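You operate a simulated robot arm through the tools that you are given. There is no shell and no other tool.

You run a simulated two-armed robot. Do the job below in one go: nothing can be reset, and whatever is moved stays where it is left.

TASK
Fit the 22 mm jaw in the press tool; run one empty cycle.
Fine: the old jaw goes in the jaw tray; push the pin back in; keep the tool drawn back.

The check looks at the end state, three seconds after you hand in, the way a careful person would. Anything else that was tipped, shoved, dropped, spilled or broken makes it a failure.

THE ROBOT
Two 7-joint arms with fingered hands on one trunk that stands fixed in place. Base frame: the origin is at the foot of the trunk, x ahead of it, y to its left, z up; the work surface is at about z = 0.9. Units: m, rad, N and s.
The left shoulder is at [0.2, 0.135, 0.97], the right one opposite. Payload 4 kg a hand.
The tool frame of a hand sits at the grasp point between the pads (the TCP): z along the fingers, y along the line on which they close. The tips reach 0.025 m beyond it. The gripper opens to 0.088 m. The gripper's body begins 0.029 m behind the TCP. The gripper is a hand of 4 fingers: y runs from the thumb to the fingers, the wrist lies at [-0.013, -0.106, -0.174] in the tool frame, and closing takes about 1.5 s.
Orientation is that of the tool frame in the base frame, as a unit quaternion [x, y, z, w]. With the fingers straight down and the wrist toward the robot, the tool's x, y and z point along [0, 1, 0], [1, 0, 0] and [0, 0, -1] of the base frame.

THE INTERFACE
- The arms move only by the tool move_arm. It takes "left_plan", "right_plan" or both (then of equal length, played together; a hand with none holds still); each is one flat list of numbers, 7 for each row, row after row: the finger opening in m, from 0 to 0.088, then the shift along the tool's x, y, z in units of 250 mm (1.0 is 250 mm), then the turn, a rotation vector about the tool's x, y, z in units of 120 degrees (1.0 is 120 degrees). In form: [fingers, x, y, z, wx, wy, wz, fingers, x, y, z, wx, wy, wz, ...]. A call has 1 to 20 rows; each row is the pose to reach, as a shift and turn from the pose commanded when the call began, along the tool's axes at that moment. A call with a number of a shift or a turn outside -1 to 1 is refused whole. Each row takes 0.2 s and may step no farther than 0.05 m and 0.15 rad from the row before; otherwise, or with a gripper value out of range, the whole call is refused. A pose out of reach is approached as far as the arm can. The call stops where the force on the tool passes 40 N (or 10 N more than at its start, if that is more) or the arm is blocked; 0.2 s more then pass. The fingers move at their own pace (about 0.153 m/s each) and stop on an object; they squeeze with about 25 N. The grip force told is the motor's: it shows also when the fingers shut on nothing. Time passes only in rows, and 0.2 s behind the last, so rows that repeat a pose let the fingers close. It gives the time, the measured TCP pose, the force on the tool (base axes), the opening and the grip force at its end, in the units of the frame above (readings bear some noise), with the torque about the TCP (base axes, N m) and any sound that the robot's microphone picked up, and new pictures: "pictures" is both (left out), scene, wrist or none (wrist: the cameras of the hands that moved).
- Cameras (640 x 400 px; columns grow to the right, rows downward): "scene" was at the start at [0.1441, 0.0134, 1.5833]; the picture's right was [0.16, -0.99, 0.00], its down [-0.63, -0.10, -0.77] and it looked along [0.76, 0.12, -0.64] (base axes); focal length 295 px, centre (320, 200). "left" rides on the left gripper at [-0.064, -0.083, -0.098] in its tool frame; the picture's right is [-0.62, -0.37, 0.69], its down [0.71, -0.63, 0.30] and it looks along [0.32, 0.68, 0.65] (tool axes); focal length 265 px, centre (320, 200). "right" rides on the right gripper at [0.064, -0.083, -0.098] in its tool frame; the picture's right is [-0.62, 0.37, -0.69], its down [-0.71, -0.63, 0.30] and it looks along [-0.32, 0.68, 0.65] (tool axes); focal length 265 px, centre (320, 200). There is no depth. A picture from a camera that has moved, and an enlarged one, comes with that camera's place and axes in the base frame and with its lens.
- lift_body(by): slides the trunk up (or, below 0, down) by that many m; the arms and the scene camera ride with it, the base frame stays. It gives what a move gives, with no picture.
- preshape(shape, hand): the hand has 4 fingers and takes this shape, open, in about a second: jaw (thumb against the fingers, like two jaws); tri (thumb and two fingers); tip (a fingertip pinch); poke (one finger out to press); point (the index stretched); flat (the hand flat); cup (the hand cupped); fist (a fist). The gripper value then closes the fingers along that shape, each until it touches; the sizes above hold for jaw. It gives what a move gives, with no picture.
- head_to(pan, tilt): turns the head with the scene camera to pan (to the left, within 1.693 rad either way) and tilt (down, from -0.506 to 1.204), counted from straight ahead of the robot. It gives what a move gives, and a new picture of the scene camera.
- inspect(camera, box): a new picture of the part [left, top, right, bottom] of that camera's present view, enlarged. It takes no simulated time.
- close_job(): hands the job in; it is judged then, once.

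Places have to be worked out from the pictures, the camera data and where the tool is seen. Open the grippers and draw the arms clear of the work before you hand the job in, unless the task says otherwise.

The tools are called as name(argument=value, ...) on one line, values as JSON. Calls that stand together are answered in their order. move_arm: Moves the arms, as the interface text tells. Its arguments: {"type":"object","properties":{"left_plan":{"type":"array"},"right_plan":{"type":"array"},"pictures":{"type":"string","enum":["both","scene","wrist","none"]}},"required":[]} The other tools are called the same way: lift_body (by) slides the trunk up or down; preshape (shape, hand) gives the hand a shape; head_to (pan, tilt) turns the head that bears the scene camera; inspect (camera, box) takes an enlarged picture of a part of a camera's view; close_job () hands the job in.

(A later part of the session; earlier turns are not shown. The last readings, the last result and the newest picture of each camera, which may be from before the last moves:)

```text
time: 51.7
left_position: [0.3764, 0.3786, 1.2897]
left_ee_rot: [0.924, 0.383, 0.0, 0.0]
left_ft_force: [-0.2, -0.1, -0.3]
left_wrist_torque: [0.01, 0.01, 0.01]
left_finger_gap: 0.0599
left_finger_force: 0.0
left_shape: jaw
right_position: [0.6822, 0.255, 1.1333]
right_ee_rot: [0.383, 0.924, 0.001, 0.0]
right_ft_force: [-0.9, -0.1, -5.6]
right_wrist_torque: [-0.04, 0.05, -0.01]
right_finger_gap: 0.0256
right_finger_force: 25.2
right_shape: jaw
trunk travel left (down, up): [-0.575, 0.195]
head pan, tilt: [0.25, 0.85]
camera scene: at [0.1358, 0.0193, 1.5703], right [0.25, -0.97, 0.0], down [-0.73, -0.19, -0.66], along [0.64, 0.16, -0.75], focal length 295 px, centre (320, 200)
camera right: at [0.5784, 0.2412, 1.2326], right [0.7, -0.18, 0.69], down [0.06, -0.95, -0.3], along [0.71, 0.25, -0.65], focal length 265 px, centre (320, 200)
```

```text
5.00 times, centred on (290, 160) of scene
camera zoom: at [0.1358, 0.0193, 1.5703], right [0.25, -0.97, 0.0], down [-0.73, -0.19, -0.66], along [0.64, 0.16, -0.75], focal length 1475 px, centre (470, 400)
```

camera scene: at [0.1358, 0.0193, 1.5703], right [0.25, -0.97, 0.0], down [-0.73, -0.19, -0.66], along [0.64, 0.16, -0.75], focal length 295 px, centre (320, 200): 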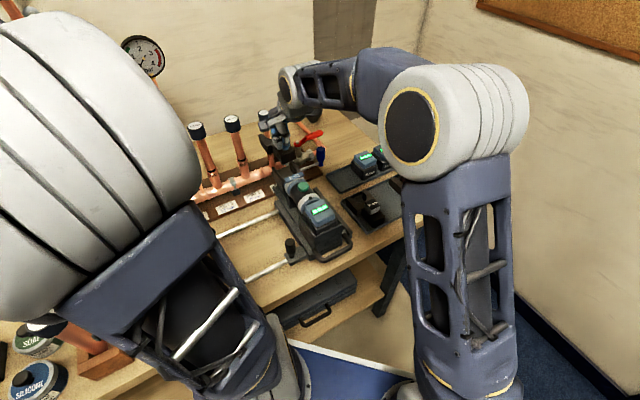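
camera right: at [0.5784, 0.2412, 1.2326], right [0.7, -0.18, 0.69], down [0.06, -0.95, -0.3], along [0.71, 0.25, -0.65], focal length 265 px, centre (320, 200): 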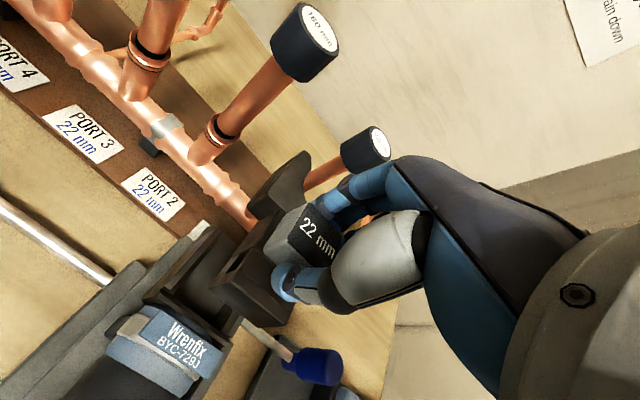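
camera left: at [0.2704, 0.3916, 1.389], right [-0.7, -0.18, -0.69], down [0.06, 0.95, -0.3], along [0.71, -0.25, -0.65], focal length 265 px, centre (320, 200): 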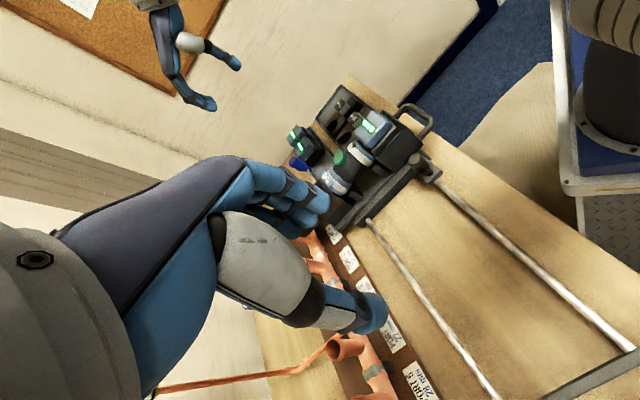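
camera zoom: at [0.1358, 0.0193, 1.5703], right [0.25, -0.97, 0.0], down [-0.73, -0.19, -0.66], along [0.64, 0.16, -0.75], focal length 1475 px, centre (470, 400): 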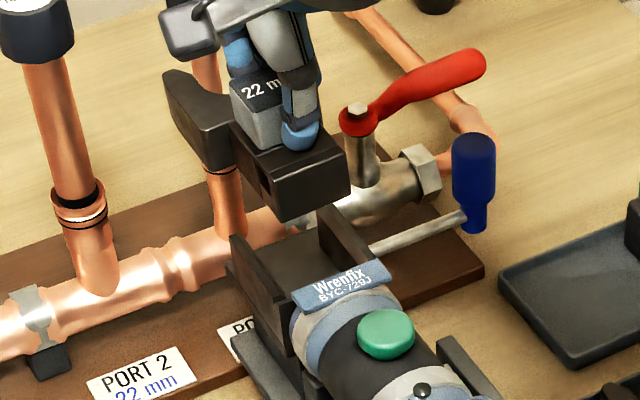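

The jaw is above the fork with normal load. I lower it until its underside is just above the cheek tops (TCP ≈1.113) to check the sideways fit with little parallax.

move_arm(right_plan=[0.0, 0, 0, 0.04, 0, 0, 0, 0.0, 0, 0, 0.082, 0, 0, 0, 0.0, 0, 0, 0.082, 0, 0, 0], pictures="none")

inspect(camera="right", box=[140, 180, 300, 340])

inspect(camera="scene", box=[265, 140, 315, 190])

inspect(camera="left", box=[280, 80, 440, 230])

```text
time: 52.5
left_position: [0.3771, 0.3782, 1.2903]
left_ee_rot: [0.924, 0.383, 0.0, 0.0]
left_ft_force: [1.7, -0.3, 0.4]
left_wrist_torque: [-0.02, -0.01, -0.01]
left_finger_gap: 0.0597
left_finger_force: 0.2
left_shape: jaw
right_position: [0.6811, 0.2556, 1.1141]
right_ee_rot: [0.383, 0.924, 0.001, 0.0]
right_ft_force: [0.2, 0.2, -6.3]
right_wrist_torque: [-0.04, 0.04, -0.01]
right_finger_gap: 0.0255
right_finger_force: 25.3
right_shape: jaw
trunk travel left (down, up): [-0.575, 0.195]
head pan, tilt: [0.25, 0.85]
```

```text
2.50 times, centred on (220, 260) of right
camera zoom: at [0.5783, 0.2409, 1.2119], right [0.7, -0.18, 0.69], down [0.06, -0.95, -0.3], along [0.71, 0.25, -0.65], focal length 664 px, centre (570, 50)
```

zoom: 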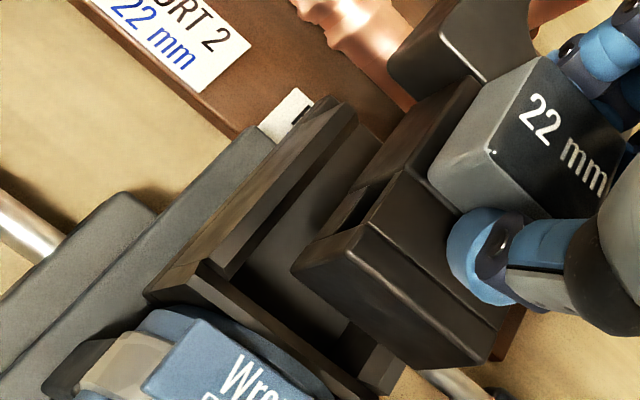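

```text
8.00 times, centred on (290, 165) of scene
camera zoom: at [0.1358, 0.0193, 1.5703], right [0.25, -0.97, 0.0], down [-0.73, -0.19, -0.66], along [0.64, 0.16, -0.75], focal length 2360 px, centre (560, 480)
```

zoom: 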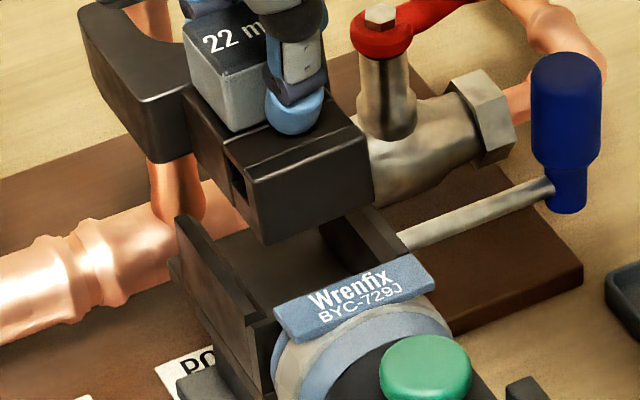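

```text
2.67 times, centred on (360, 155) of left
camera zoom: at [0.2707, 0.3917, 1.3889], right [-0.7, -0.18, -0.69], down [0.06, 0.95, -0.3], along [0.71, -0.25, -0.65], focal length 708 px, centre (213, 320)
```

zoom: 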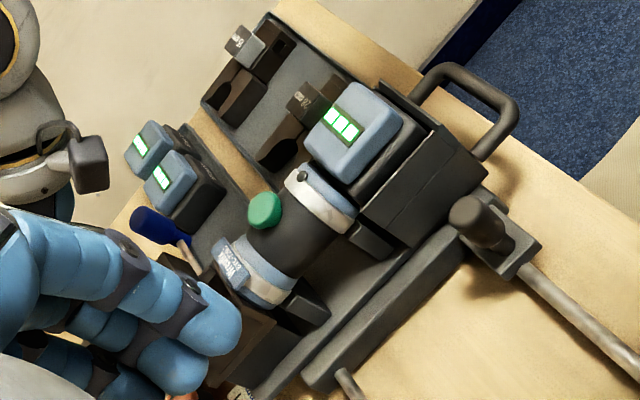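

Both cameras show the tail about 8 mm inside the left cheek but overlapping the right cheek, so the jaw is ~5 mm too far right for the slot centre. I shift it 5 mm to the left and recheck.

move_arm(right_plan=[0.0, 0.01, 0, 0, 0, 0, 0, 0.0, 0.02, 0, 0, 0, 0, 0, 0.0, 0.02, 0, 0, 0, 0, 0], pictures="none")

inspect(camera="right", box=[140, 200, 280, 340])

inspect(camera="scene", box=[270, 150, 310, 190])

```text
time: 53.3
left_position: [0.3784, 0.378, 1.2894]
left_ee_rot: [0.924, 0.383, 0.001, -0.001]
left_ft_force: [0.4, 0.3, -0.9]
left_wrist_torque: [-0.02, 0.01, 0.0]
left_finger_gap: 0.0597
left_finger_force: 0.1
left_shape: jaw
right_position: [0.6772, 0.2584, 1.1141]
right_ee_rot: [0.383, 0.924, -0.001, 0.0]
right_ft_force: [0.2, 0.2, -6.3]
right_wrist_torque: [-0.05, 0.05, 0.01]
right_finger_gap: 0.0254
right_finger_force: 25.1
right_shape: jaw
trunk travel left (down, up): [-0.575, 0.195]
head pan, tilt: [0.25, 0.85]
```

```text
2.86 times, centred on (210, 270) of right
camera zoom: at [0.5746, 0.2443, 1.2122], right [0.7, -0.18, 0.69], down [0.06, -0.95, -0.3], along [0.71, 0.25, -0.65], focal length 758 px, centre (634, 0)
```

zoom: 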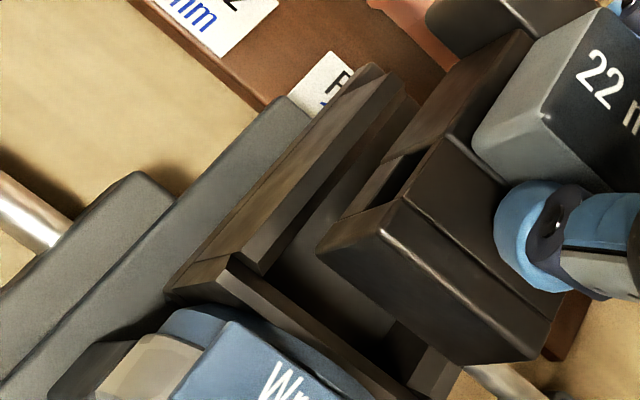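

```text
10.00 times, centred on (290, 170) of scene
camera zoom: at [0.1359, 0.0193, 1.5703], right [0.25, -0.97, 0.0], down [-0.73, -0.19, -0.66], along [0.64, 0.16, -0.75], focal length 2950 px, centre (620, 500)
```

zoom: 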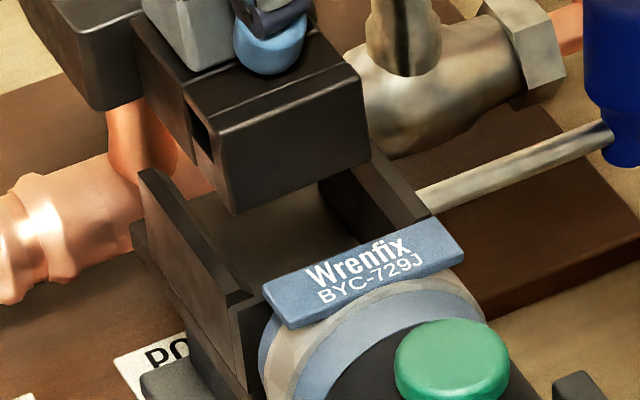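

Now the tail (R 0.279–0.317) is centred between the cheeks (0.276–0.320). I lower 20 mm into the slot, watching forces.

move_arm(right_plan=[0.0, 0, 0, 0.016, 0, 0, 0, 0.0, 0, 0, 0.032, 0, 0, 0, 0.0, 0, 0, 0.048, 0, 0, 0, 0.0, 0, 0, 0.064, 0, 0, 0, 0.0, 0, 0, 0.08, 0, 0, 0, 0.0, 0, 0, 0.08, 0, 0, 0], pictures="none")

inspect(camera="right", box=[140, 200, 280, 340])

inspect(camera="scene", box=[265, 140, 315, 190])

```text
time: 54.7
left_position: [0.3766, 0.3797, 1.2899]
left_ee_rot: [0.924, 0.383, 0.0, -0.001]
left_ft_force: [0.4, 0.1, -0.2]
left_wrist_torque: [0.02, -0.01, 0.0]
left_finger_gap: 0.0599
left_finger_force: 0.1
left_shape: jaw
right_position: [0.6785, 0.2571, 1.0952]
right_ee_rot: [0.383, 0.924, 0.001, 0.0]
right_ft_force: [-0.7, 0.3, -6.3]
right_wrist_torque: [-0.06, 0.07, 0.01]
right_finger_gap: 0.0256
right_finger_force: 25.2
right_shape: jaw
trunk travel left (down, up): [-0.575, 0.195]
head pan, tilt: [0.25, 0.85]
```

```text
2.86 times, centred on (210, 270) of right
camera zoom: at [0.5752, 0.2445, 1.1926], right [0.7, -0.18, 0.69], down [0.06, -0.95, -0.3], along [0.71, 0.25, -0.65], focal length 758 px, centre (634, 0)
```

zoom: 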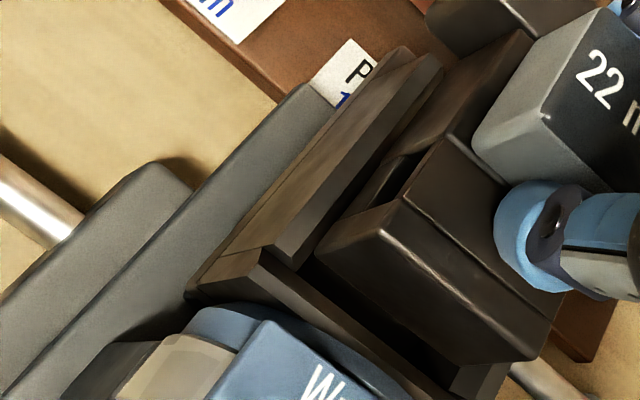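

```text
8.00 times, centred on (290, 165) of scene
camera zoom: at [0.1358, 0.0193, 1.5703], right [0.25, -0.97, 0.0], down [-0.73, -0.19, -0.66], along [0.64, 0.16, -0.75], focal length 2360 px, centre (560, 480)
```

zoom: 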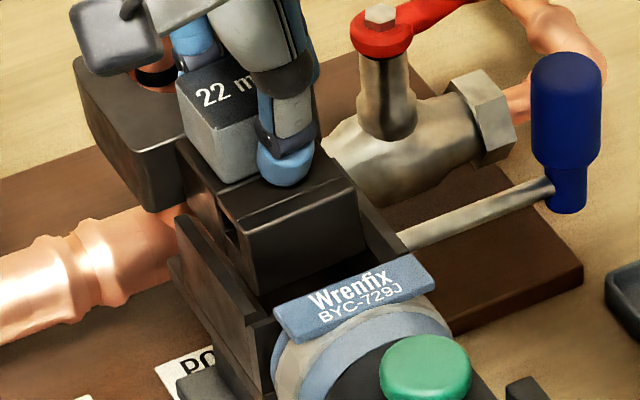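

The tail has entered the slot without contact. I continue down 20 mm in 4 mm steps.

move_arm(right_plan=[0.0, 0, 0, 0.016, 0, 0, 0, 0.0, 0, 0, 0.032, 0, 0, 0, 0.0, 0, 0, 0.048, 0, 0, 0, 0.0, 0, 0, 0.064, 0, 0, 0, 0.0, 0, 0, 0.08, 0, 0, 0, 0.0, 0, 0, 0.08, 0, 0, 0], pictures="none")

inspect(camera="right", box=[140, 200, 280, 340])

inspect(camera="scene", box=[265, 140, 315, 190])

```text
time: 56.1
left_position: [0.3768, 0.3778, 1.29]
left_ee_rot: [0.924, 0.383, 0.001, 0.0]
left_ft_force: [-0.1, -0.4, -0.7]
left_wrist_torque: [-0.04, -0.01, 0.01]
left_finger_gap: 0.0599
left_finger_force: 0.1
left_shape: jaw
right_position: [0.6795, 0.2581, 1.0735]
right_ee_rot: [0.383, 0.924, 0.001, 0.0]
right_ft_force: [2.0, -2.4, -4.4]
right_wrist_torque: [-0.1, -0.02, -0.05]
right_finger_gap: 0.0255
right_finger_force: 25.5
right_shape: jaw
trunk travel left (down, up): [-0.575, 0.195]
head pan, tilt: [0.25, 0.85]
```

```text
2.86 times, centred on (210, 270) of right
camera zoom: at [0.5753, 0.244, 1.1724], right [0.7, -0.18, 0.69], down [0.06, -0.95, -0.3], along [0.71, 0.25, -0.65], focal length 758 px, centre (634, 0)
```

zoom: 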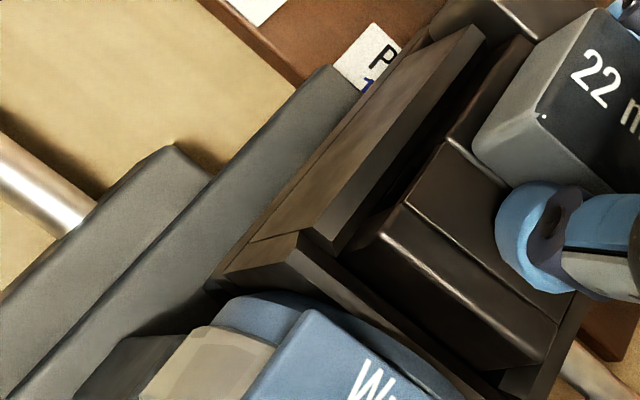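

```text
8.00 times, centred on (290, 165) of scene
camera zoom: at [0.1359, 0.0192, 1.5703], right [0.25, -0.97, 0.0], down [-0.73, -0.19, -0.66], along [0.64, 0.16, -0.75], focal length 2360 px, centre (560, 480)
```

zoom: 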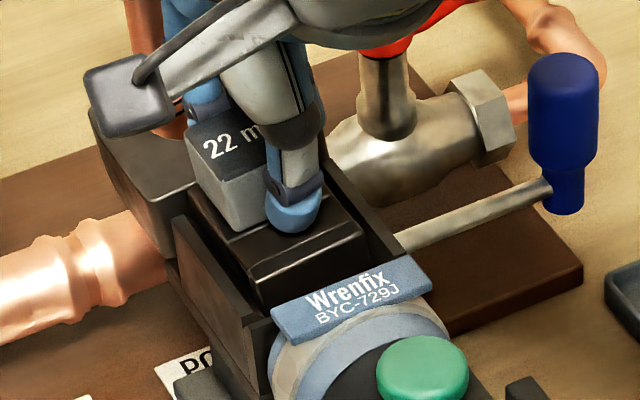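

A ~3 N sideways force shows the tail touching the left cheek (the tool shifted ~1 mm left). I ease 2 mm back to the right before going further down.

move_arm(right_plan=[0.0, -0.006, 0, 0, 0, 0, 0, 0.0, -0.01, 0, 0, 0, 0, 0, 0.0, -0.01, 0, 0, 0, 0, 0], pictures="none")

inspect(camera="scene", box=[265, 140, 315, 190])

inspect(camera="right", box=[140, 200, 280, 340])

```text
time: 56.9
left_position: [0.3767, 0.3779, 1.2889]
left_ee_rot: [0.924, 0.382, 0.0, 0.0]
left_ft_force: [-0.6, 0.4, -0.6]
left_wrist_torque: [-0.02, 0.01, 0.0]
left_finger_gap: 0.0596
left_finger_force: 0.2
left_shape: jaw
right_position: [0.6793, 0.2573, 1.0734]
right_ee_rot: [0.382, 0.924, -0.001, -0.001]
right_ft_force: [-0.3, -0.3, -5.5]
right_wrist_torque: [-0.03, 0.04, 0.05]
right_finger_gap: 0.0251
right_finger_force: 25.5
right_shape: jaw
trunk travel left (down, up): [-0.575, 0.195]
head pan, tilt: [0.25, 0.85]
```

```text
8.00 times, centred on (290, 165) of scene
camera zoom: at [0.1358, 0.0193, 1.5703], right [0.25, -0.97, 0.0], down [-0.73, -0.19, -0.66], along [0.64, 0.16, -0.75], focal length 2360 px, centre (560, 480)
```

zoom: 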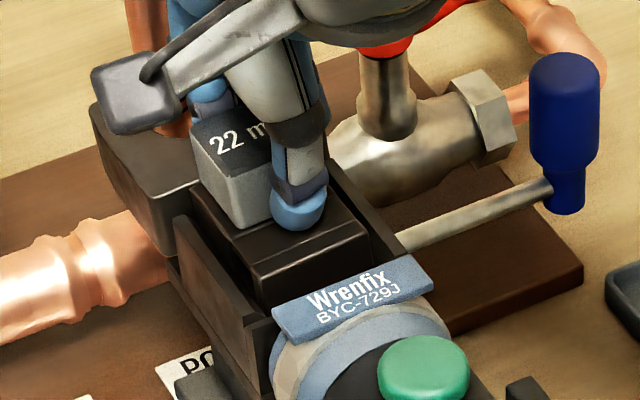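

```text
2.86 times, centred on (210, 270) of right
camera zoom: at [0.5765, 0.2428, 1.1726], right [0.7, -0.18, 0.69], down [0.06, -0.95, -0.3], along [0.71, 0.25, -0.65], focal length 758 px, centre (634, 0)
```

zoom: 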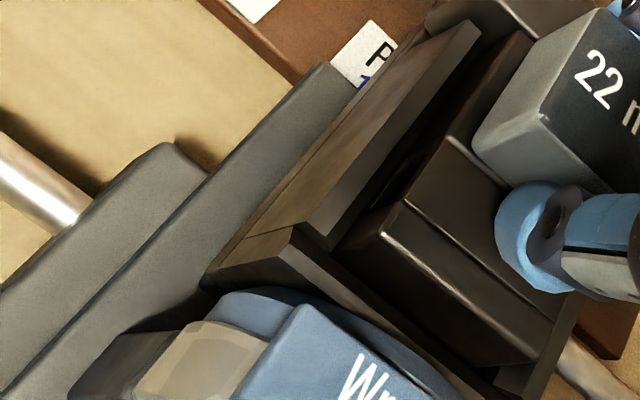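

The side force is gone. I continue down 8 mm in 2 mm steps.

move_arm(right_plan=[0.0, 0, 0, 0.008, 0, 0, 0, 0.0, 0, 0, 0.016, 0, 0, 0, 0.0, 0, 0, 0.024, 0, 0, 0, 0.0, 0, 0, 0.032, 0, 0, 0, 0.0, 0, 0, 0.032, 0, 0, 0], pictures="none")

```text
time: 58.1
left_position: [0.3773, 0.3786, 1.2901]
left_ee_rot: [0.924, 0.383, 0.0, 0.0]
left_ft_force: [0.1, 0.7, 0.2]
left_wrist_torque: [0.01, 0.01, -0.02]
left_finger_gap: 0.0596
left_finger_force: 0.0
left_shape: jaw
right_position: [0.6788, 0.2567, 1.0662]
right_ee_rot: [0.383, 0.924, 0.0, -0.001]
right_ft_force: [0.2, -1.2, -5.7]
right_wrist_torque: [-0.08, 0.02, -0.05]
right_finger_gap: 0.0255
right_finger_force: 24.8
right_shape: jaw
trunk travel left (down, up): [-0.575, 0.195]
head pan, tilt: [0.25, 0.85]
```

Still free at z 1.066. I go down another 4 mm in 1 mm steps.

move_arm(right_plan=[0.0, 0, 0, 0.004, 0, 0, 0, 0.0, 0, 0, 0.008, 0, 0, 0, 0.0, 0, 0, 0.012, 0, 0, 0, 0.0, 0, 0, 0.016, 0, 0, 0, 0.0, 0, 0, 0.016, 0, 0, 0], pictures="none")

```text
time: 59.3
left_position: [0.3764, 0.3787, 1.2903]
left_ee_rot: [0.924, 0.382, 0.0, -0.001]
left_ft_force: [0.4, 0.1, 0.6]
left_wrist_torque: [0.02, 0.0, 0.04]
left_finger_gap: 0.0596
left_finger_force: 0.1
left_shape: jaw
right_position: [0.6797, 0.2572, 1.0613]
right_ee_rot: [0.383, 0.924, 0.0, 0.0]
right_ft_force: [1.9, -1.3, -4.6]
right_wrist_torque: [-0.08, 0.01, -0.04]
right_finger_gap: 0.0255
right_finger_force: 25.2
right_shape: jaw
trunk travel left (down, up): [-0.575, 0.195]
head pan, tilt: [0.25, 0.85]
```

A slight push from the left cheek again; I ease 1 mm right while lowering 2.5 mm more.

move_arm(right_plan=[0.0, -0.004, 0, 0.0, 0, 0, 0, 0.0, -0.004, 0, 0.004, 0, 0, 0, 0.0, -0.004, 0, 0.008, 0, 0, 0, 0.0, -0.004, 0, 0.01, 0, 0, 0, 0.0, -0.004, 0, 0.01, 0, 0, 0], pictures="none")

inspect(camera="scene", box=[265, 140, 315, 190])

inspect(camera="right", box=[140, 200, 280, 340])

```text
time: 60.5
left_position: [0.3756, 0.3781, 1.2907]
left_ee_rot: [0.924, 0.382, 0.0, 0.0]
left_ft_force: [0.4, 0.8, 0.2]
left_wrist_torque: [-0.03, -0.01, 0.02]
left_finger_gap: 0.0598
left_finger_force: 0.1
left_shape: jaw
right_position: [0.6803, 0.2562, 1.0596]
right_ee_rot: [0.383, 0.924, 0.0, 0.0]
right_ft_force: [-1.4, -2.2, -0.9]
right_wrist_torque: [0.04, -0.01, 0.01]
right_finger_gap: 0.0252
right_finger_force: 25.4
right_shape: jaw
trunk travel left (down, up): [-0.575, 0.195]
head pan, tilt: [0.25, 0.85]
```

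```text
8.00 times, centred on (290, 165) of scene
camera zoom: at [0.1356, 0.0192, 1.5704], right [0.25, -0.97, 0.0], down [-0.73, -0.19, -0.66], along [0.64, 0.16, -0.75], focal length 2360 px, centre (560, 480)
```

zoom: 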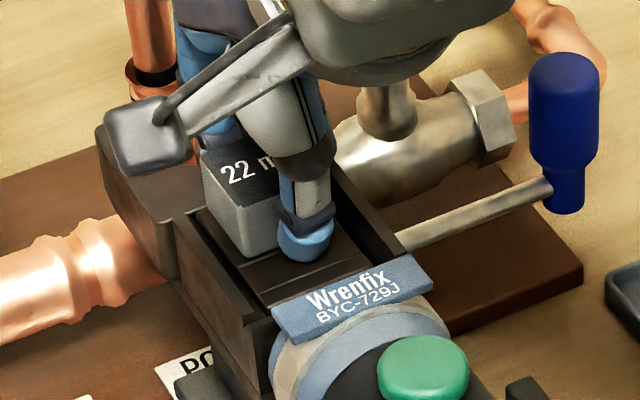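

```text
2.86 times, centred on (210, 270) of right
camera zoom: at [0.5773, 0.2417, 1.1583], right [0.7, -0.18, 0.69], down [0.06, -0.95, -0.3], along [0.71, 0.25, -0.65], focal length 758 px, centre (634, 0)
```

zoom: 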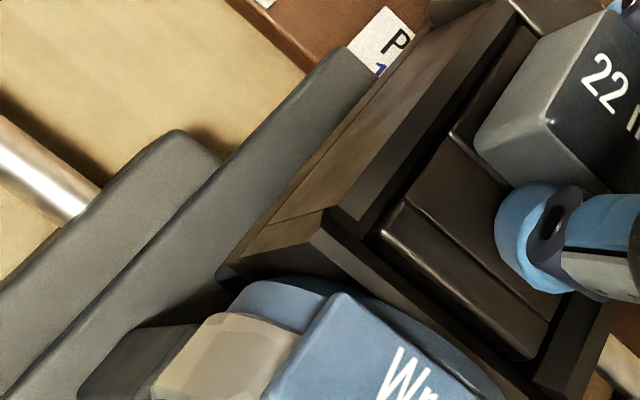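

The load has gone off the hand (−0.9 N) at z≈1.059, the same height as the old jaw's seat. I press 1 mm further to confirm seating.

move_arm(right_plan=[0.0, 0, 0, 0.003, 0, 0, 0, 0.0, 0, 0, 0.006, 0, 0, 0, 0.0, 0, 0, 0.006, 0, 0, 0], pictures="none")

```text
time: 61.3
left_position: [0.3762, 0.3783, 1.2907]
left_ee_rot: [0.924, 0.383, 0.0, 0.0]
left_ft_force: [0.7, 0.0, 0.0]
left_wrist_torque: [0.03, 0.01, 0.02]
left_finger_gap: 0.0596
left_finger_force: 0.1
left_shape: jaw
right_position: [0.6798, 0.2556, 1.0581]
right_ee_rot: [0.382, 0.924, 0.001, 0.0]
right_ft_force: [-1.1, -0.6, 6.9]
right_wrist_torque: [0.09, -0.08, -0.02]
right_finger_gap: 0.0256
right_finger_force: 25.3
right_shape: jaw
trunk travel left (down, up): [-0.575, 0.195]
head pan, tilt: [0.25, 0.85]
```

Firmly seated (+7 N). I open the hand and rise straight up, then look at the jaw.

move_arm(right_plan=[0.02, 0, 0, -0.004, 0, 0, 0, 0.04, 0, 0, -0.004, 0, 0, 0, 0.054, 0, 0, -0.004, 0, 0, 0, 0.054, 0, 0, -0.004, 0, 0, 0, 0.054, 0, 0, -0.06, 0, 0, 0, 0.054, 0, 0, -0.18, 0, 0, 0, 0.054, 0, 0, -0.34, 0, 0, 0, 0.054, 0, -0.1, -0.48, 0, 0, 0, 0.054, 0, -0.25, -0.58, 0, 0, 0, 0.054, 0, -0.3, -0.6, 0, 0, 0], pictures="both")

inspect(camera="scene", box=[260, 130, 330, 200])

inspect(camera="right", box=[140, 120, 360, 340])

```text
time: 63.5
left_position: [0.3759, 0.3782, 1.2903]
left_ee_rot: [0.924, 0.382, 0.0, -0.001]
left_ft_force: [0.8, 1.0, -0.7]
left_wrist_torque: [0.0, 0.01, -0.02]
left_finger_gap: 0.0595
left_finger_force: 0.0
left_shape: jaw
right_position: [0.6278, 0.2028, 1.2079]
right_ee_rot: [0.382, 0.924, 0.0, 0.0]
right_ft_force: [0.0, -0.9, 0.4]
right_wrist_torque: [-0.02, 0.01, 0.01]
right_finger_gap: 0.0538
right_finger_force: 0.0
right_shape: jaw
trunk travel left (down, up): [-0.575, 0.195]
head pan, tilt: [0.25, 0.85]
camera scene: at [0.1359, 0.0194, 1.5703], right [0.25, -0.97, 0.0], down [-0.73, -0.19, -0.66], along [0.64, 0.16, -0.75], focal length 295 px, centre (320, 200)
camera right: at [0.5243, 0.1888, 1.3062], right [0.7, -0.18, 0.69], down [0.06, -0.95, -0.3], along [0.71, 0.25, -0.65], focal length 265 px, centre (320, 200)
```

scene: 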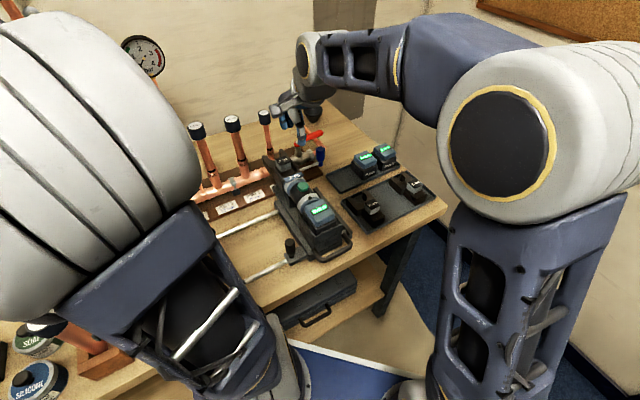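
right: 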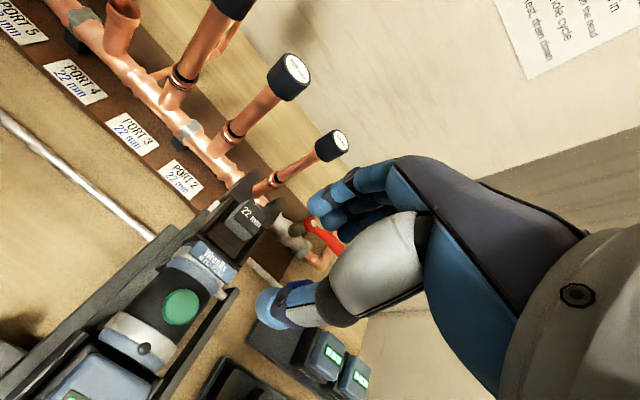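

```text
5.71 times, centred on (295, 165) of scene
camera zoom: at [0.1359, 0.0194, 1.5703], right [0.25, -0.97, 0.0], down [-0.73, -0.19, -0.66], along [0.64, 0.16, -0.75], focal length 1686 px, centre (463, 400)
```

zoom: 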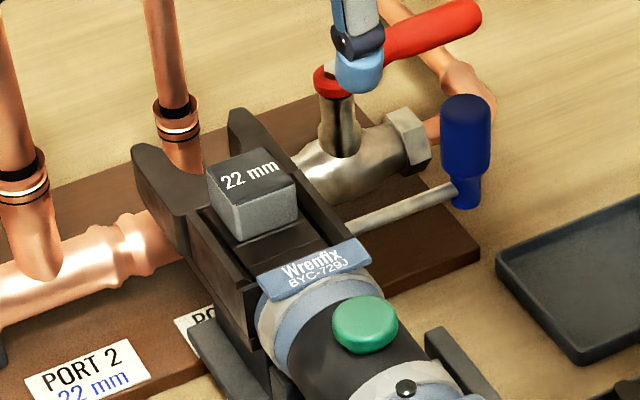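

```text
1.82 times, centred on (250, 230) of right
camera zoom: at [0.5243, 0.1888, 1.3062], right [0.7, -0.18, 0.69], down [0.06, -0.95, -0.3], along [0.71, 0.25, -0.65], focal length 483 px, centre (447, 146)
```

zoom: 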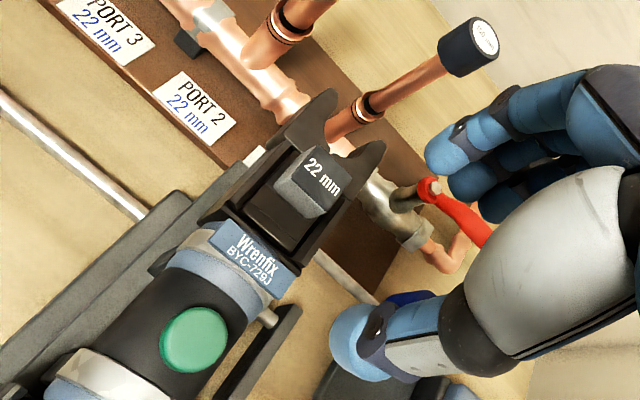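

The 22 mm jaw sits in the fork just as the old one did (same picture position within ~1 mm). I withdraw the right arm to the right so the left hand can return to the pin.

move_arm(right_plan=[0.054, -0.12, -0.1, -0.1, 0, 0, 0, 0.054, -0.28, -0.18, -0.18, 0, 0, 0, 0.054, -0.44, -0.27, -0.25, 0, 0, 0, 0.054, -0.6, -0.36, -0.3, 0, 0, 0, 0.054, -0.76, -0.46, -0.32, 0, 0, 0, 0.054, -0.9, -0.54, -0.32, 0, 0, 0, 0.054, -1.0, -0.6, -0.32, 0, 0, 0], pictures="both")

inspect(camera="scene", box=[265, 140, 325, 190])

```text
time: 65.1
left_position: [0.3765, 0.3781, 1.2904]
left_ee_rot: [0.924, 0.383, 0.0, 0.0]
left_ft_force: [0.7, 0.5, -0.5]
left_wrist_torque: [-0.03, -0.02, 0.04]
left_finger_gap: 0.0595
left_finger_force: 0.1
left_shape: jaw
right_position: [0.6981, -0.0803, 1.288]
right_ee_rot: [0.382, 0.924, 0.0, 0.0]
right_ft_force: [-1.4, 0.0, -0.2]
right_wrist_torque: [-0.05, 0.02, -0.02]
right_finger_gap: 0.0537
right_finger_force: 0.0
right_shape: jaw
trunk travel left (down, up): [-0.575, 0.195]
head pan, tilt: [0.25, 0.85]
camera scene: at [0.1356, 0.0195, 1.5703], right [0.25, -0.97, 0.0], down [-0.73, -0.19, -0.66], along [0.64, 0.16, -0.75], focal length 295 px, centre (320, 200)
camera right: at [0.5953, -0.0943, 1.3873], right [0.7, -0.18, 0.69], down [0.06, -0.95, -0.3], along [0.71, 0.26, -0.65], focal length 265 px, centre (320, 200)
```

scene: 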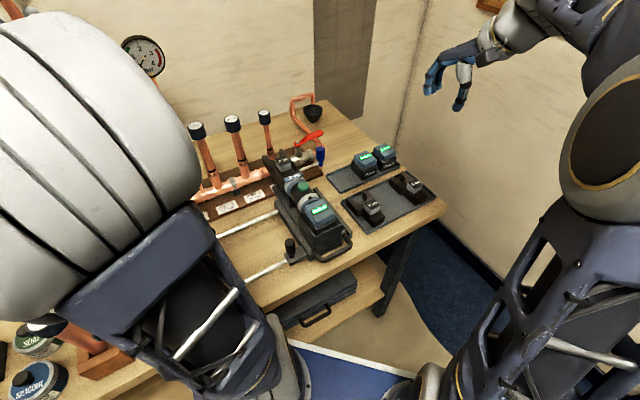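
right: 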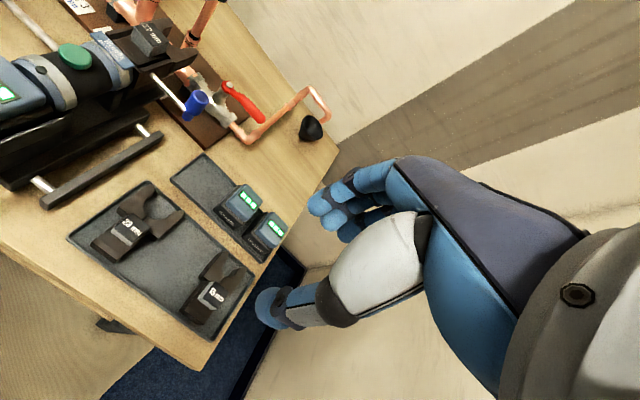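

```text
8.00 times, centred on (295, 165) of scene
camera zoom: at [0.1356, 0.0195, 1.5703], right [0.25, -0.97, 0.0], down [-0.73, -0.19, -0.66], along [0.64, 0.16, -0.75], focal length 2360 px, centre (520, 480)
```

zoom: 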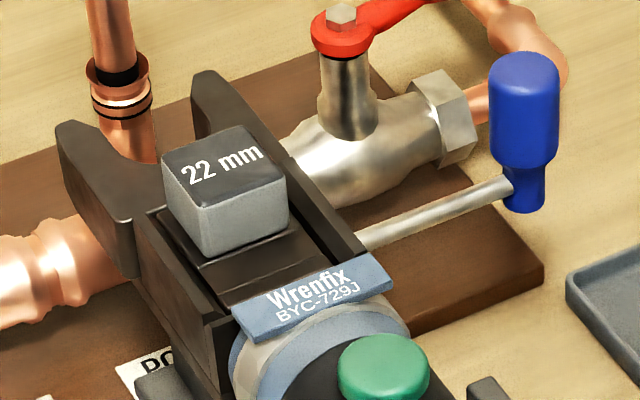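

The pin knob is unchanged at R≈0.397, F≈0.635. I bring the left hand back toward it at height.

move_arm(left_plan=[0.054, 0.03, 0.14, 0, 0, 0, 0, 0.054, 0.07, 0.31, 0, 0, 0, 0, 0.054, 0.1, 0.48, 0, 0, 0, 0, 0.054, 0.14, 0.65, 0, 0, 0, 0, 0.054, 0.17, 0.8, 0, 0, 0, 0, 0.054, 0.2, 0.92, 0, 0, 0, 0, 0.054, 0.2, 0.95, 0, 0, 0, 0], pictures="none")

move_arm(left_plan=[0.054, 0.05, 0.15, 0.02, 0, 0, 0, 0.054, 0.1, 0.32, 0.06, 0, 0, 0, 0.054, 0.15, 0.48, 0.12, 0, 0, 0, 0.054, 0.2, 0.6, 0.2, 0, 0, 0, 0.054, 0.204, 0.644, 0.36, 0, 0, 0, 0.054, 0.204, 0.644, 0.52, 0, 0, 0, 0.054, 0.204, 0.644, 0.64, 0, 0, 0, 0.054, 0.204, 0.644, 0.64, 0, 0, 0], pictures="both")

inspect(camera="left", box=[280, 160, 480, 360])

inspect(camera="scene", box=[260, 110, 350, 200])

```text
time: 66.7
left_position: [0.5801, 0.245, 1.2889]
left_ee_rot: [0.924, 0.383, -0.001, -0.001]
left_ft_force: [0.0, 0.6, 0.1]
left_wrist_torque: [0.01, -0.02, 0.0]
left_finger_gap: 0.0542
left_finger_force: 0.0
left_shape: jaw
right_position: [0.6979, -0.0796, 1.2877]
right_ee_rot: [0.383, 0.924, 0.0, 0.0]
right_ft_force: [0.0, 0.4, 0.1]
right_wrist_torque: [-0.01, 0.0, -0.02]
right_finger_gap: 0.0537
right_finger_force: 0.1
right_shape: jaw
trunk travel left (down, up): [-0.575, 0.195]
head pan, tilt: [0.25, 0.85]
```

```text
time: 68.5
left_position: [0.7316, 0.1675, 1.1311]
left_ee_rot: [0.924, 0.382, 0.0, 0.0]
left_ft_force: [-0.2, 0.1, -0.6]
left_wrist_torque: [0.02, -0.01, 0.01]
left_finger_gap: 0.0543
left_finger_force: 0.1
left_shape: jaw
right_position: [0.6986, -0.08, 1.2889]
right_ee_rot: [0.383, 0.924, 0.0, 0.0]
right_ft_force: [0.7, 0.0, -0.2]
right_wrist_torque: [0.02, 0.04, -0.01]
right_finger_gap: 0.0537
right_finger_force: 0.1
right_shape: jaw
trunk travel left (down, up): [-0.575, 0.195]
head pan, tilt: [0.25, 0.85]
camera scene: at [0.1357, 0.0192, 1.5703], right [0.25, -0.97, 0.0], down [-0.73, -0.19, -0.66], along [0.64, 0.16, -0.75], focal length 295 px, centre (320, 200)
camera left: at [0.6253, 0.1817, 1.2301], right [-0.7, -0.18, -0.69], down [0.06, 0.95, -0.3], along [0.71, -0.25, -0.65], focal length 265 px, centre (320, 200)
```

scene: 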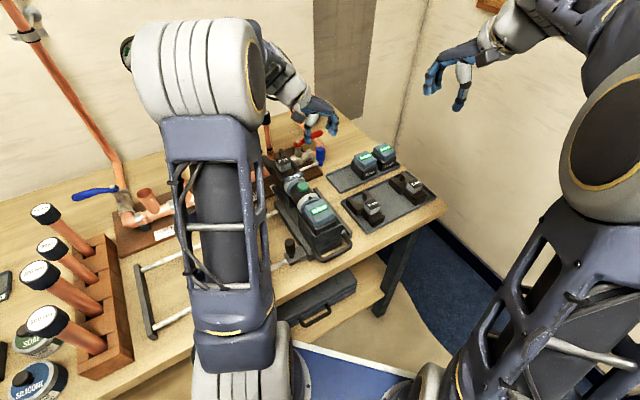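
left: 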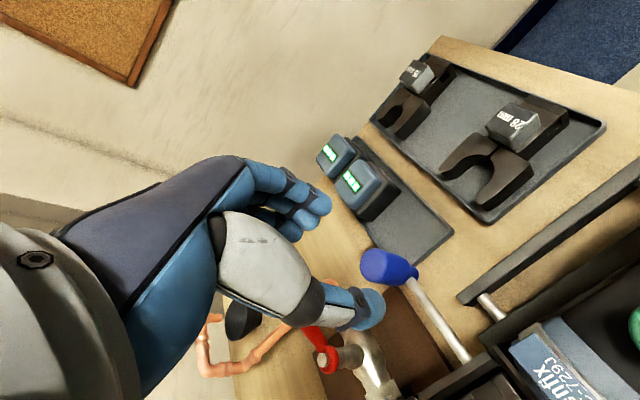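

```text
2.00 times, centred on (380, 260) of left
camera zoom: at [0.6253, 0.1817, 1.2301], right [-0.7, -0.18, -0.69], down [0.06, 0.95, -0.3], along [0.71, -0.25, -0.65], focal length 531 px, centre (200, 80)
```

zoom: 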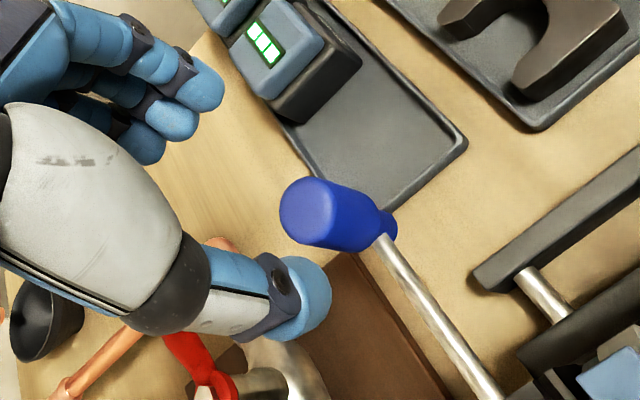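

```text
4.44 times, centred on (305, 155) of scene
camera zoom: at [0.1357, 0.0192, 1.5703], right [0.25, -0.97, 0.0], down [-0.73, -0.19, -0.66], along [0.64, 0.16, -0.75], focal length 1311 px, centre (387, 400)
```

zoom: 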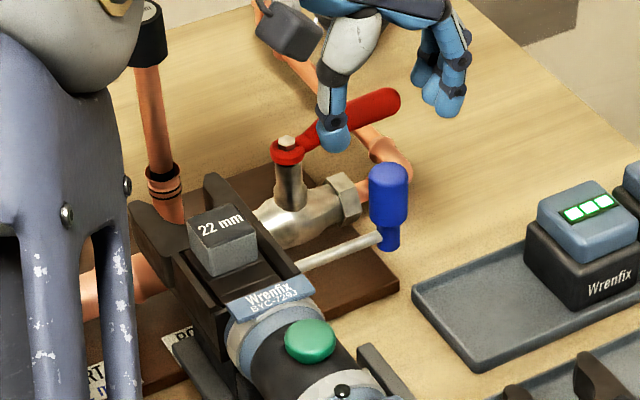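

The knob is ~3 mm forward and ~3.5 mm left of the TCP. I correct that and descend onto it with the hand open to 0.054.

move_arm(left_plan=[0.054, 0.012, -0.013, 0.06, 0, 0, 0, 0.054, 0.012, -0.013, 0.14, 0, 0, 0, 0.054, 0.012, -0.013, 0.21, 0, 0, 0, 0.054, 0.012, -0.013, 0.252, 0, 0, 0, 0.054, 0.012, -0.013, 0.252, 0, 0, 0], pictures="none")

inspect(camera="left", box=[280, 160, 480, 360])

inspect(camera="scene", box=[270, 130, 340, 200])

```text
time: 69.7
left_position: [0.7301, 0.1725, 1.0687]
left_ee_rot: [0.924, 0.382, 0.0, 0.0]
left_ft_force: [-0.7, -0.7, -0.7]
left_wrist_torque: [0.0, -0.01, -0.01]
left_finger_gap: 0.0542
left_finger_force: 0.1
left_shape: jaw
right_position: [0.6982, -0.0796, 1.289]
right_ee_rot: [0.383, 0.924, 0.001, 0.0]
right_ft_force: [0.4, -0.6, -0.4]
right_wrist_torque: [0.0, -0.01, -0.01]
right_finger_gap: 0.0535
right_finger_force: 0.0
right_shape: jaw
trunk travel left (down, up): [-0.575, 0.195]
head pan, tilt: [0.25, 0.85]
```

```text
2.00 times, centred on (380, 260) of left
camera zoom: at [0.6248, 0.186, 1.1671], right [-0.7, -0.18, -0.69], down [0.06, 0.95, -0.3], along [0.71, -0.25, -0.65], focal length 531 px, centre (200, 80)
```

zoom: 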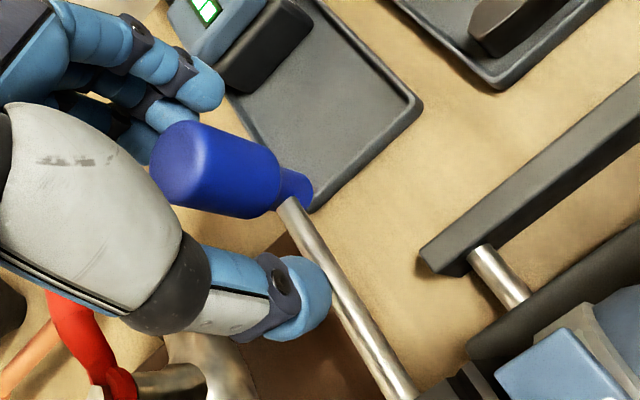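

```text
5.71 times, centred on (305, 165) of scene
camera zoom: at [0.1357, 0.0192, 1.5703], right [0.25, -0.97, 0.0], down [-0.73, -0.19, -0.66], along [0.64, 0.16, -0.75], focal length 1686 px, centre (406, 400)
```

zoom: 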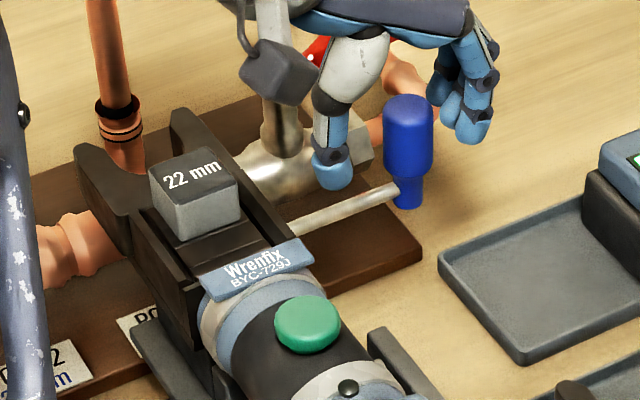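

The knob is between thumb and fingers as in the earlier good grasp. I close.

move_arm(left_plan=[0.04, 0, 0, 0, 0, 0, 0, 0.025, 0, 0, 0, 0, 0, 0, 0.01, 0, 0, 0, 0, 0, 0, 0.0, 0, 0, 0, 0, 0, 0, 0.0, 0, 0, 0, 0, 0, 0, 0.0, 0, 0, 0, 0, 0, 0], pictures="none")

inspect(camera="left", box=[280, 160, 480, 360])

inspect(camera="scene", box=[270, 130, 340, 200])

```text
time: 71.1
left_position: [0.7309, 0.173, 1.0692]
left_ee_rot: [0.924, 0.383, 0.0, 0.0]
left_ft_force: [-2.2, -1.0, -1.6]
left_wrist_torque: [-0.02, 0.03, -0.05]
left_finger_gap: 0.0145
left_finger_force: 25.4
left_shape: jaw
right_position: [0.6983, -0.0808, 1.2886]
right_ee_rot: [0.383, 0.924, 0.0, 0.0]
right_ft_force: [-0.2, -0.3, -0.1]
right_wrist_torque: [0.02, 0.05, -0.02]
right_finger_gap: 0.0536
right_finger_force: 0.0
right_shape: jaw
trunk travel left (down, up): [-0.575, 0.195]
head pan, tilt: [0.25, 0.85]
```

```text
2.00 times, centred on (380, 260) of left
camera zoom: at [0.6247, 0.186, 1.1672], right [-0.7, -0.18, -0.69], down [0.06, 0.95, -0.3], along [0.71, -0.25, -0.65], focal length 531 px, centre (200, 80)
```

zoom: 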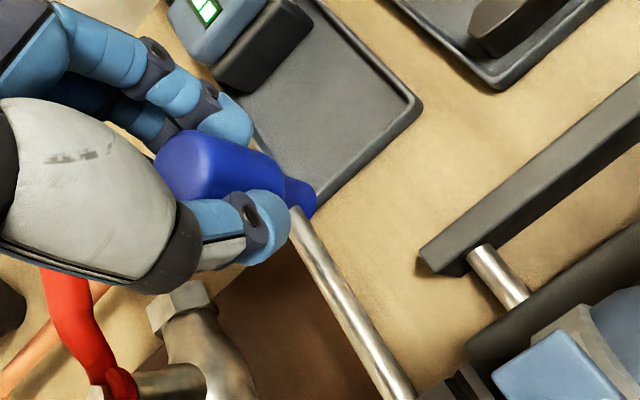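

```text
5.71 times, centred on (305, 165) of scene
camera zoom: at [0.1357, 0.0192, 1.5703], right [0.25, -0.97, 0.0], down [-0.73, -0.19, -0.66], along [0.64, 0.16, -0.75], focal length 1686 px, centre (406, 400)
```

zoom: 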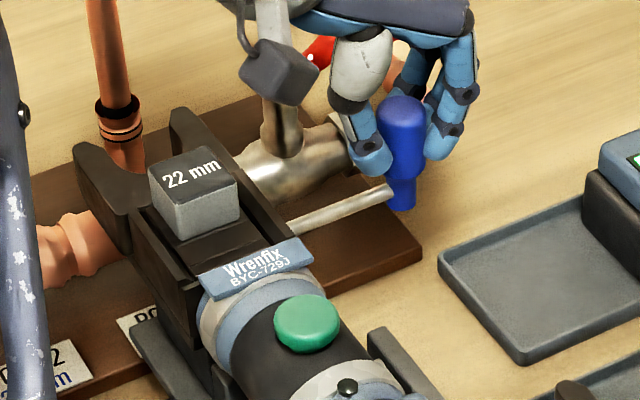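

The knob is held. I push the pin inward (to the left) 20 mm in 4 mm steps and check the force.

move_arm(left_plan=[0.0, 0, -0.016, 0, 0, 0, 0, 0.0, 0, -0.032, 0, 0, 0, 0, 0.0, 0, -0.048, 0, 0, 0, 0, 0.0, 0, -0.064, 0, 0, 0, 0, 0.0, 0, -0.08, 0, 0, 0, 0, 0.0, 0, -0.08, 0, 0, 0, 0], pictures="none")

inspect(camera="left", box=[280, 160, 480, 360])

inspect(camera="scene", box=[270, 130, 340, 200])

```text
time: 72.5
left_position: [0.7178, 0.1858, 1.0678]
left_ee_rot: [0.924, 0.383, 0.0, 0.001]
left_ft_force: [1.2, 0.4, 1.0]
left_wrist_torque: [-0.05, -0.04, -0.03]
left_finger_gap: 0.0141
left_finger_force: 24.9
left_shape: jaw
right_position: [0.6986, -0.0798, 1.2891]
right_ee_rot: [0.383, 0.924, 0.001, 0.0]
right_ft_force: [0.4, -0.4, 0.3]
right_wrist_torque: [-0.03, 0.0, 0.03]
right_finger_gap: 0.0537
right_finger_force: 0.1
right_shape: jaw
trunk travel left (down, up): [-0.575, 0.195]
head pan, tilt: [0.25, 0.85]
```

```text
2.00 times, centred on (380, 260) of left
camera zoom: at [0.6107, 0.2, 1.167], right [-0.7, -0.18, -0.69], down [0.06, 0.95, -0.3], along [0.71, -0.25, -0.65], focal length 531 px, centre (200, 80)
```

zoom: 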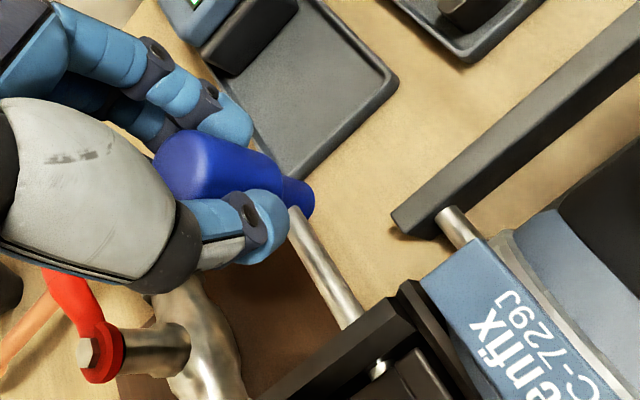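

```text
5.71 times, centred on (305, 165) of scene
camera zoom: at [0.1357, 0.0192, 1.5703], right [0.25, -0.97, 0.0], down [-0.73, -0.19, -0.66], along [0.64, 0.16, -0.75], focal length 1686 px, centre (406, 400)
```

zoom: 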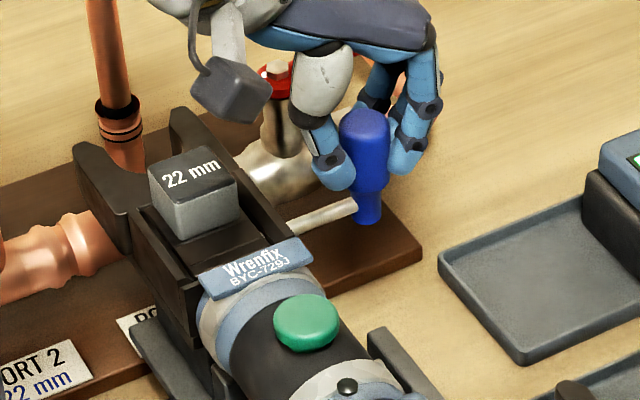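

The pin slides in freely and the tool has not moved; its end is seen between cheek and tail. I push another 16 mm.

move_arm(left_plan=[0.0, 0, -0.012, 0, 0, 0, 0, 0.0, 0, -0.024, 0, 0, 0, 0, 0.0, 0, -0.036, 0, 0, 0, 0, 0.0, 0, -0.05, 0, 0, 0, 0, 0.0, 0, -0.064, 0, 0, 0, 0, 0.0, 0, -0.064, 0, 0, 0, 0], pictures="none")

inspect(camera="left", box=[280, 160, 480, 360])

inspect(camera="scene", box=[270, 130, 340, 200])

```text
time: 73.9
left_position: [0.7054, 0.1984, 1.0681]
left_ee_rot: [0.924, 0.383, 0.0, 0.0]
left_ft_force: [-0.4, -0.6, 1.4]
left_wrist_torque: [-0.04, 0.0, -0.03]
left_finger_gap: 0.0144
left_finger_force: 25.4
left_shape: jaw
right_position: [0.699, -0.08, 1.2878]
right_ee_rot: [0.383, 0.924, 0.001, 0.0]
right_ft_force: [0.1, -0.2, 0.3]
right_wrist_torque: [-0.01, -0.01, -0.01]
right_finger_gap: 0.0538
right_finger_force: 0.1
right_shape: jaw
trunk travel left (down, up): [-0.575, 0.195]
head pan, tilt: [0.25, 0.85]
```

```text
2.00 times, centred on (380, 260) of left
camera zoom: at [0.5994, 0.2113, 1.167], right [-0.7, -0.18, -0.69], down [0.06, 0.95, -0.3], along [0.71, -0.25, -0.65], focal length 531 px, centre (200, 80)
```

zoom: 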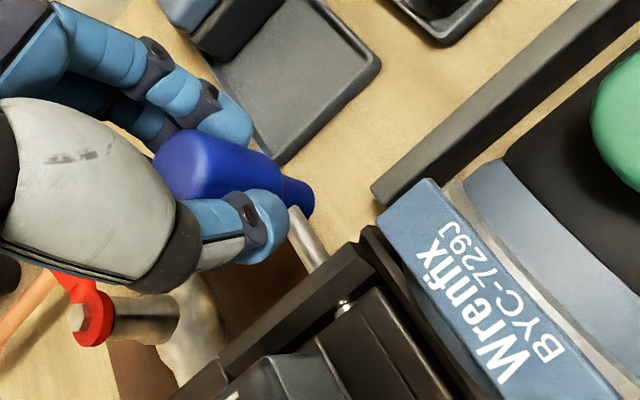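

```text
5.71 times, centred on (305, 165) of scene
camera zoom: at [0.1357, 0.0192, 1.5703], right [0.25, -0.97, 0.0], down [-0.73, -0.19, -0.66], along [0.64, 0.16, -0.75], focal length 1686 px, centre (406, 400)
```

zoom: 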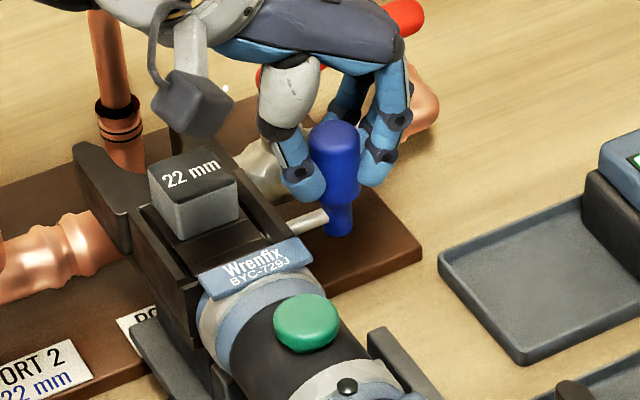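

It passes through the tail smoothly; about 10 mm remain. I push 8 mm more, then feel for the stop.

move_arm(left_plan=[0.0, 0, -0.01, 0, 0, 0, 0, 0.0, 0, -0.02, 0, 0, 0, 0, 0.0, 0, -0.03, 0, 0, 0, 0, 0.0, 0, -0.03, 0, 0, 0, 0], pictures="none")

inspect(camera="scene", box=[270, 130, 340, 200])

inspect(camera="left", box=[280, 160, 480, 360])

```text
time: 74.9
left_position: [0.6997, 0.2035, 1.0671]
left_ee_rot: [0.924, 0.383, 0.0, -0.001]
left_ft_force: [-0.1, -0.5, 2.4]
left_wrist_torque: [-0.02, -0.03, -0.03]
left_finger_gap: 0.0144
left_finger_force: 25.3
left_shape: jaw
right_position: [0.6992, -0.0799, 1.2899]
right_ee_rot: [0.383, 0.924, 0.001, -0.001]
right_ft_force: [-1.4, -0.3, 1.0]
right_wrist_torque: [-0.02, 0.0, 0.01]
right_finger_gap: 0.0536
right_finger_force: 0.0
right_shape: jaw
trunk travel left (down, up): [-0.575, 0.195]
head pan, tilt: [0.25, 0.85]
```

```text
5.71 times, centred on (305, 165) of scene
camera zoom: at [0.1356, 0.0192, 1.5703], right [0.25, -0.97, 0.0], down [-0.73, -0.19, -0.66], along [0.64, 0.16, -0.75], focal length 1686 px, centre (406, 400)
```

zoom: 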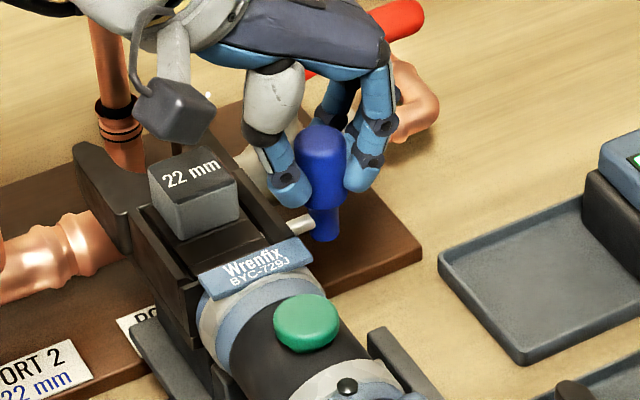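

```text
2.00 times, centred on (380, 260) of left
camera zoom: at [0.5942, 0.2165, 1.1669], right [-0.7, -0.18, -0.69], down [0.06, 0.95, -0.3], along [0.71, -0.25, -0.65], focal length 531 px, centre (200, 80)
```

zoom: 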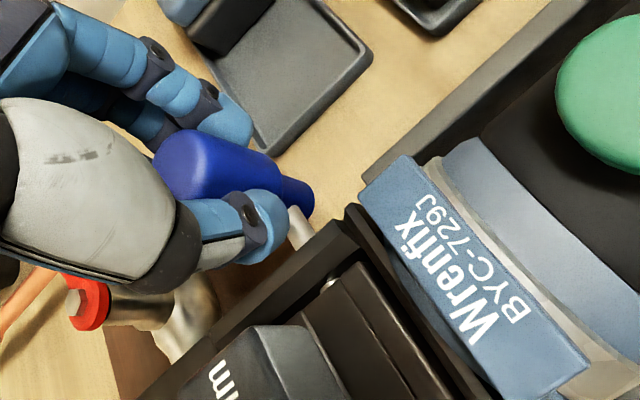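

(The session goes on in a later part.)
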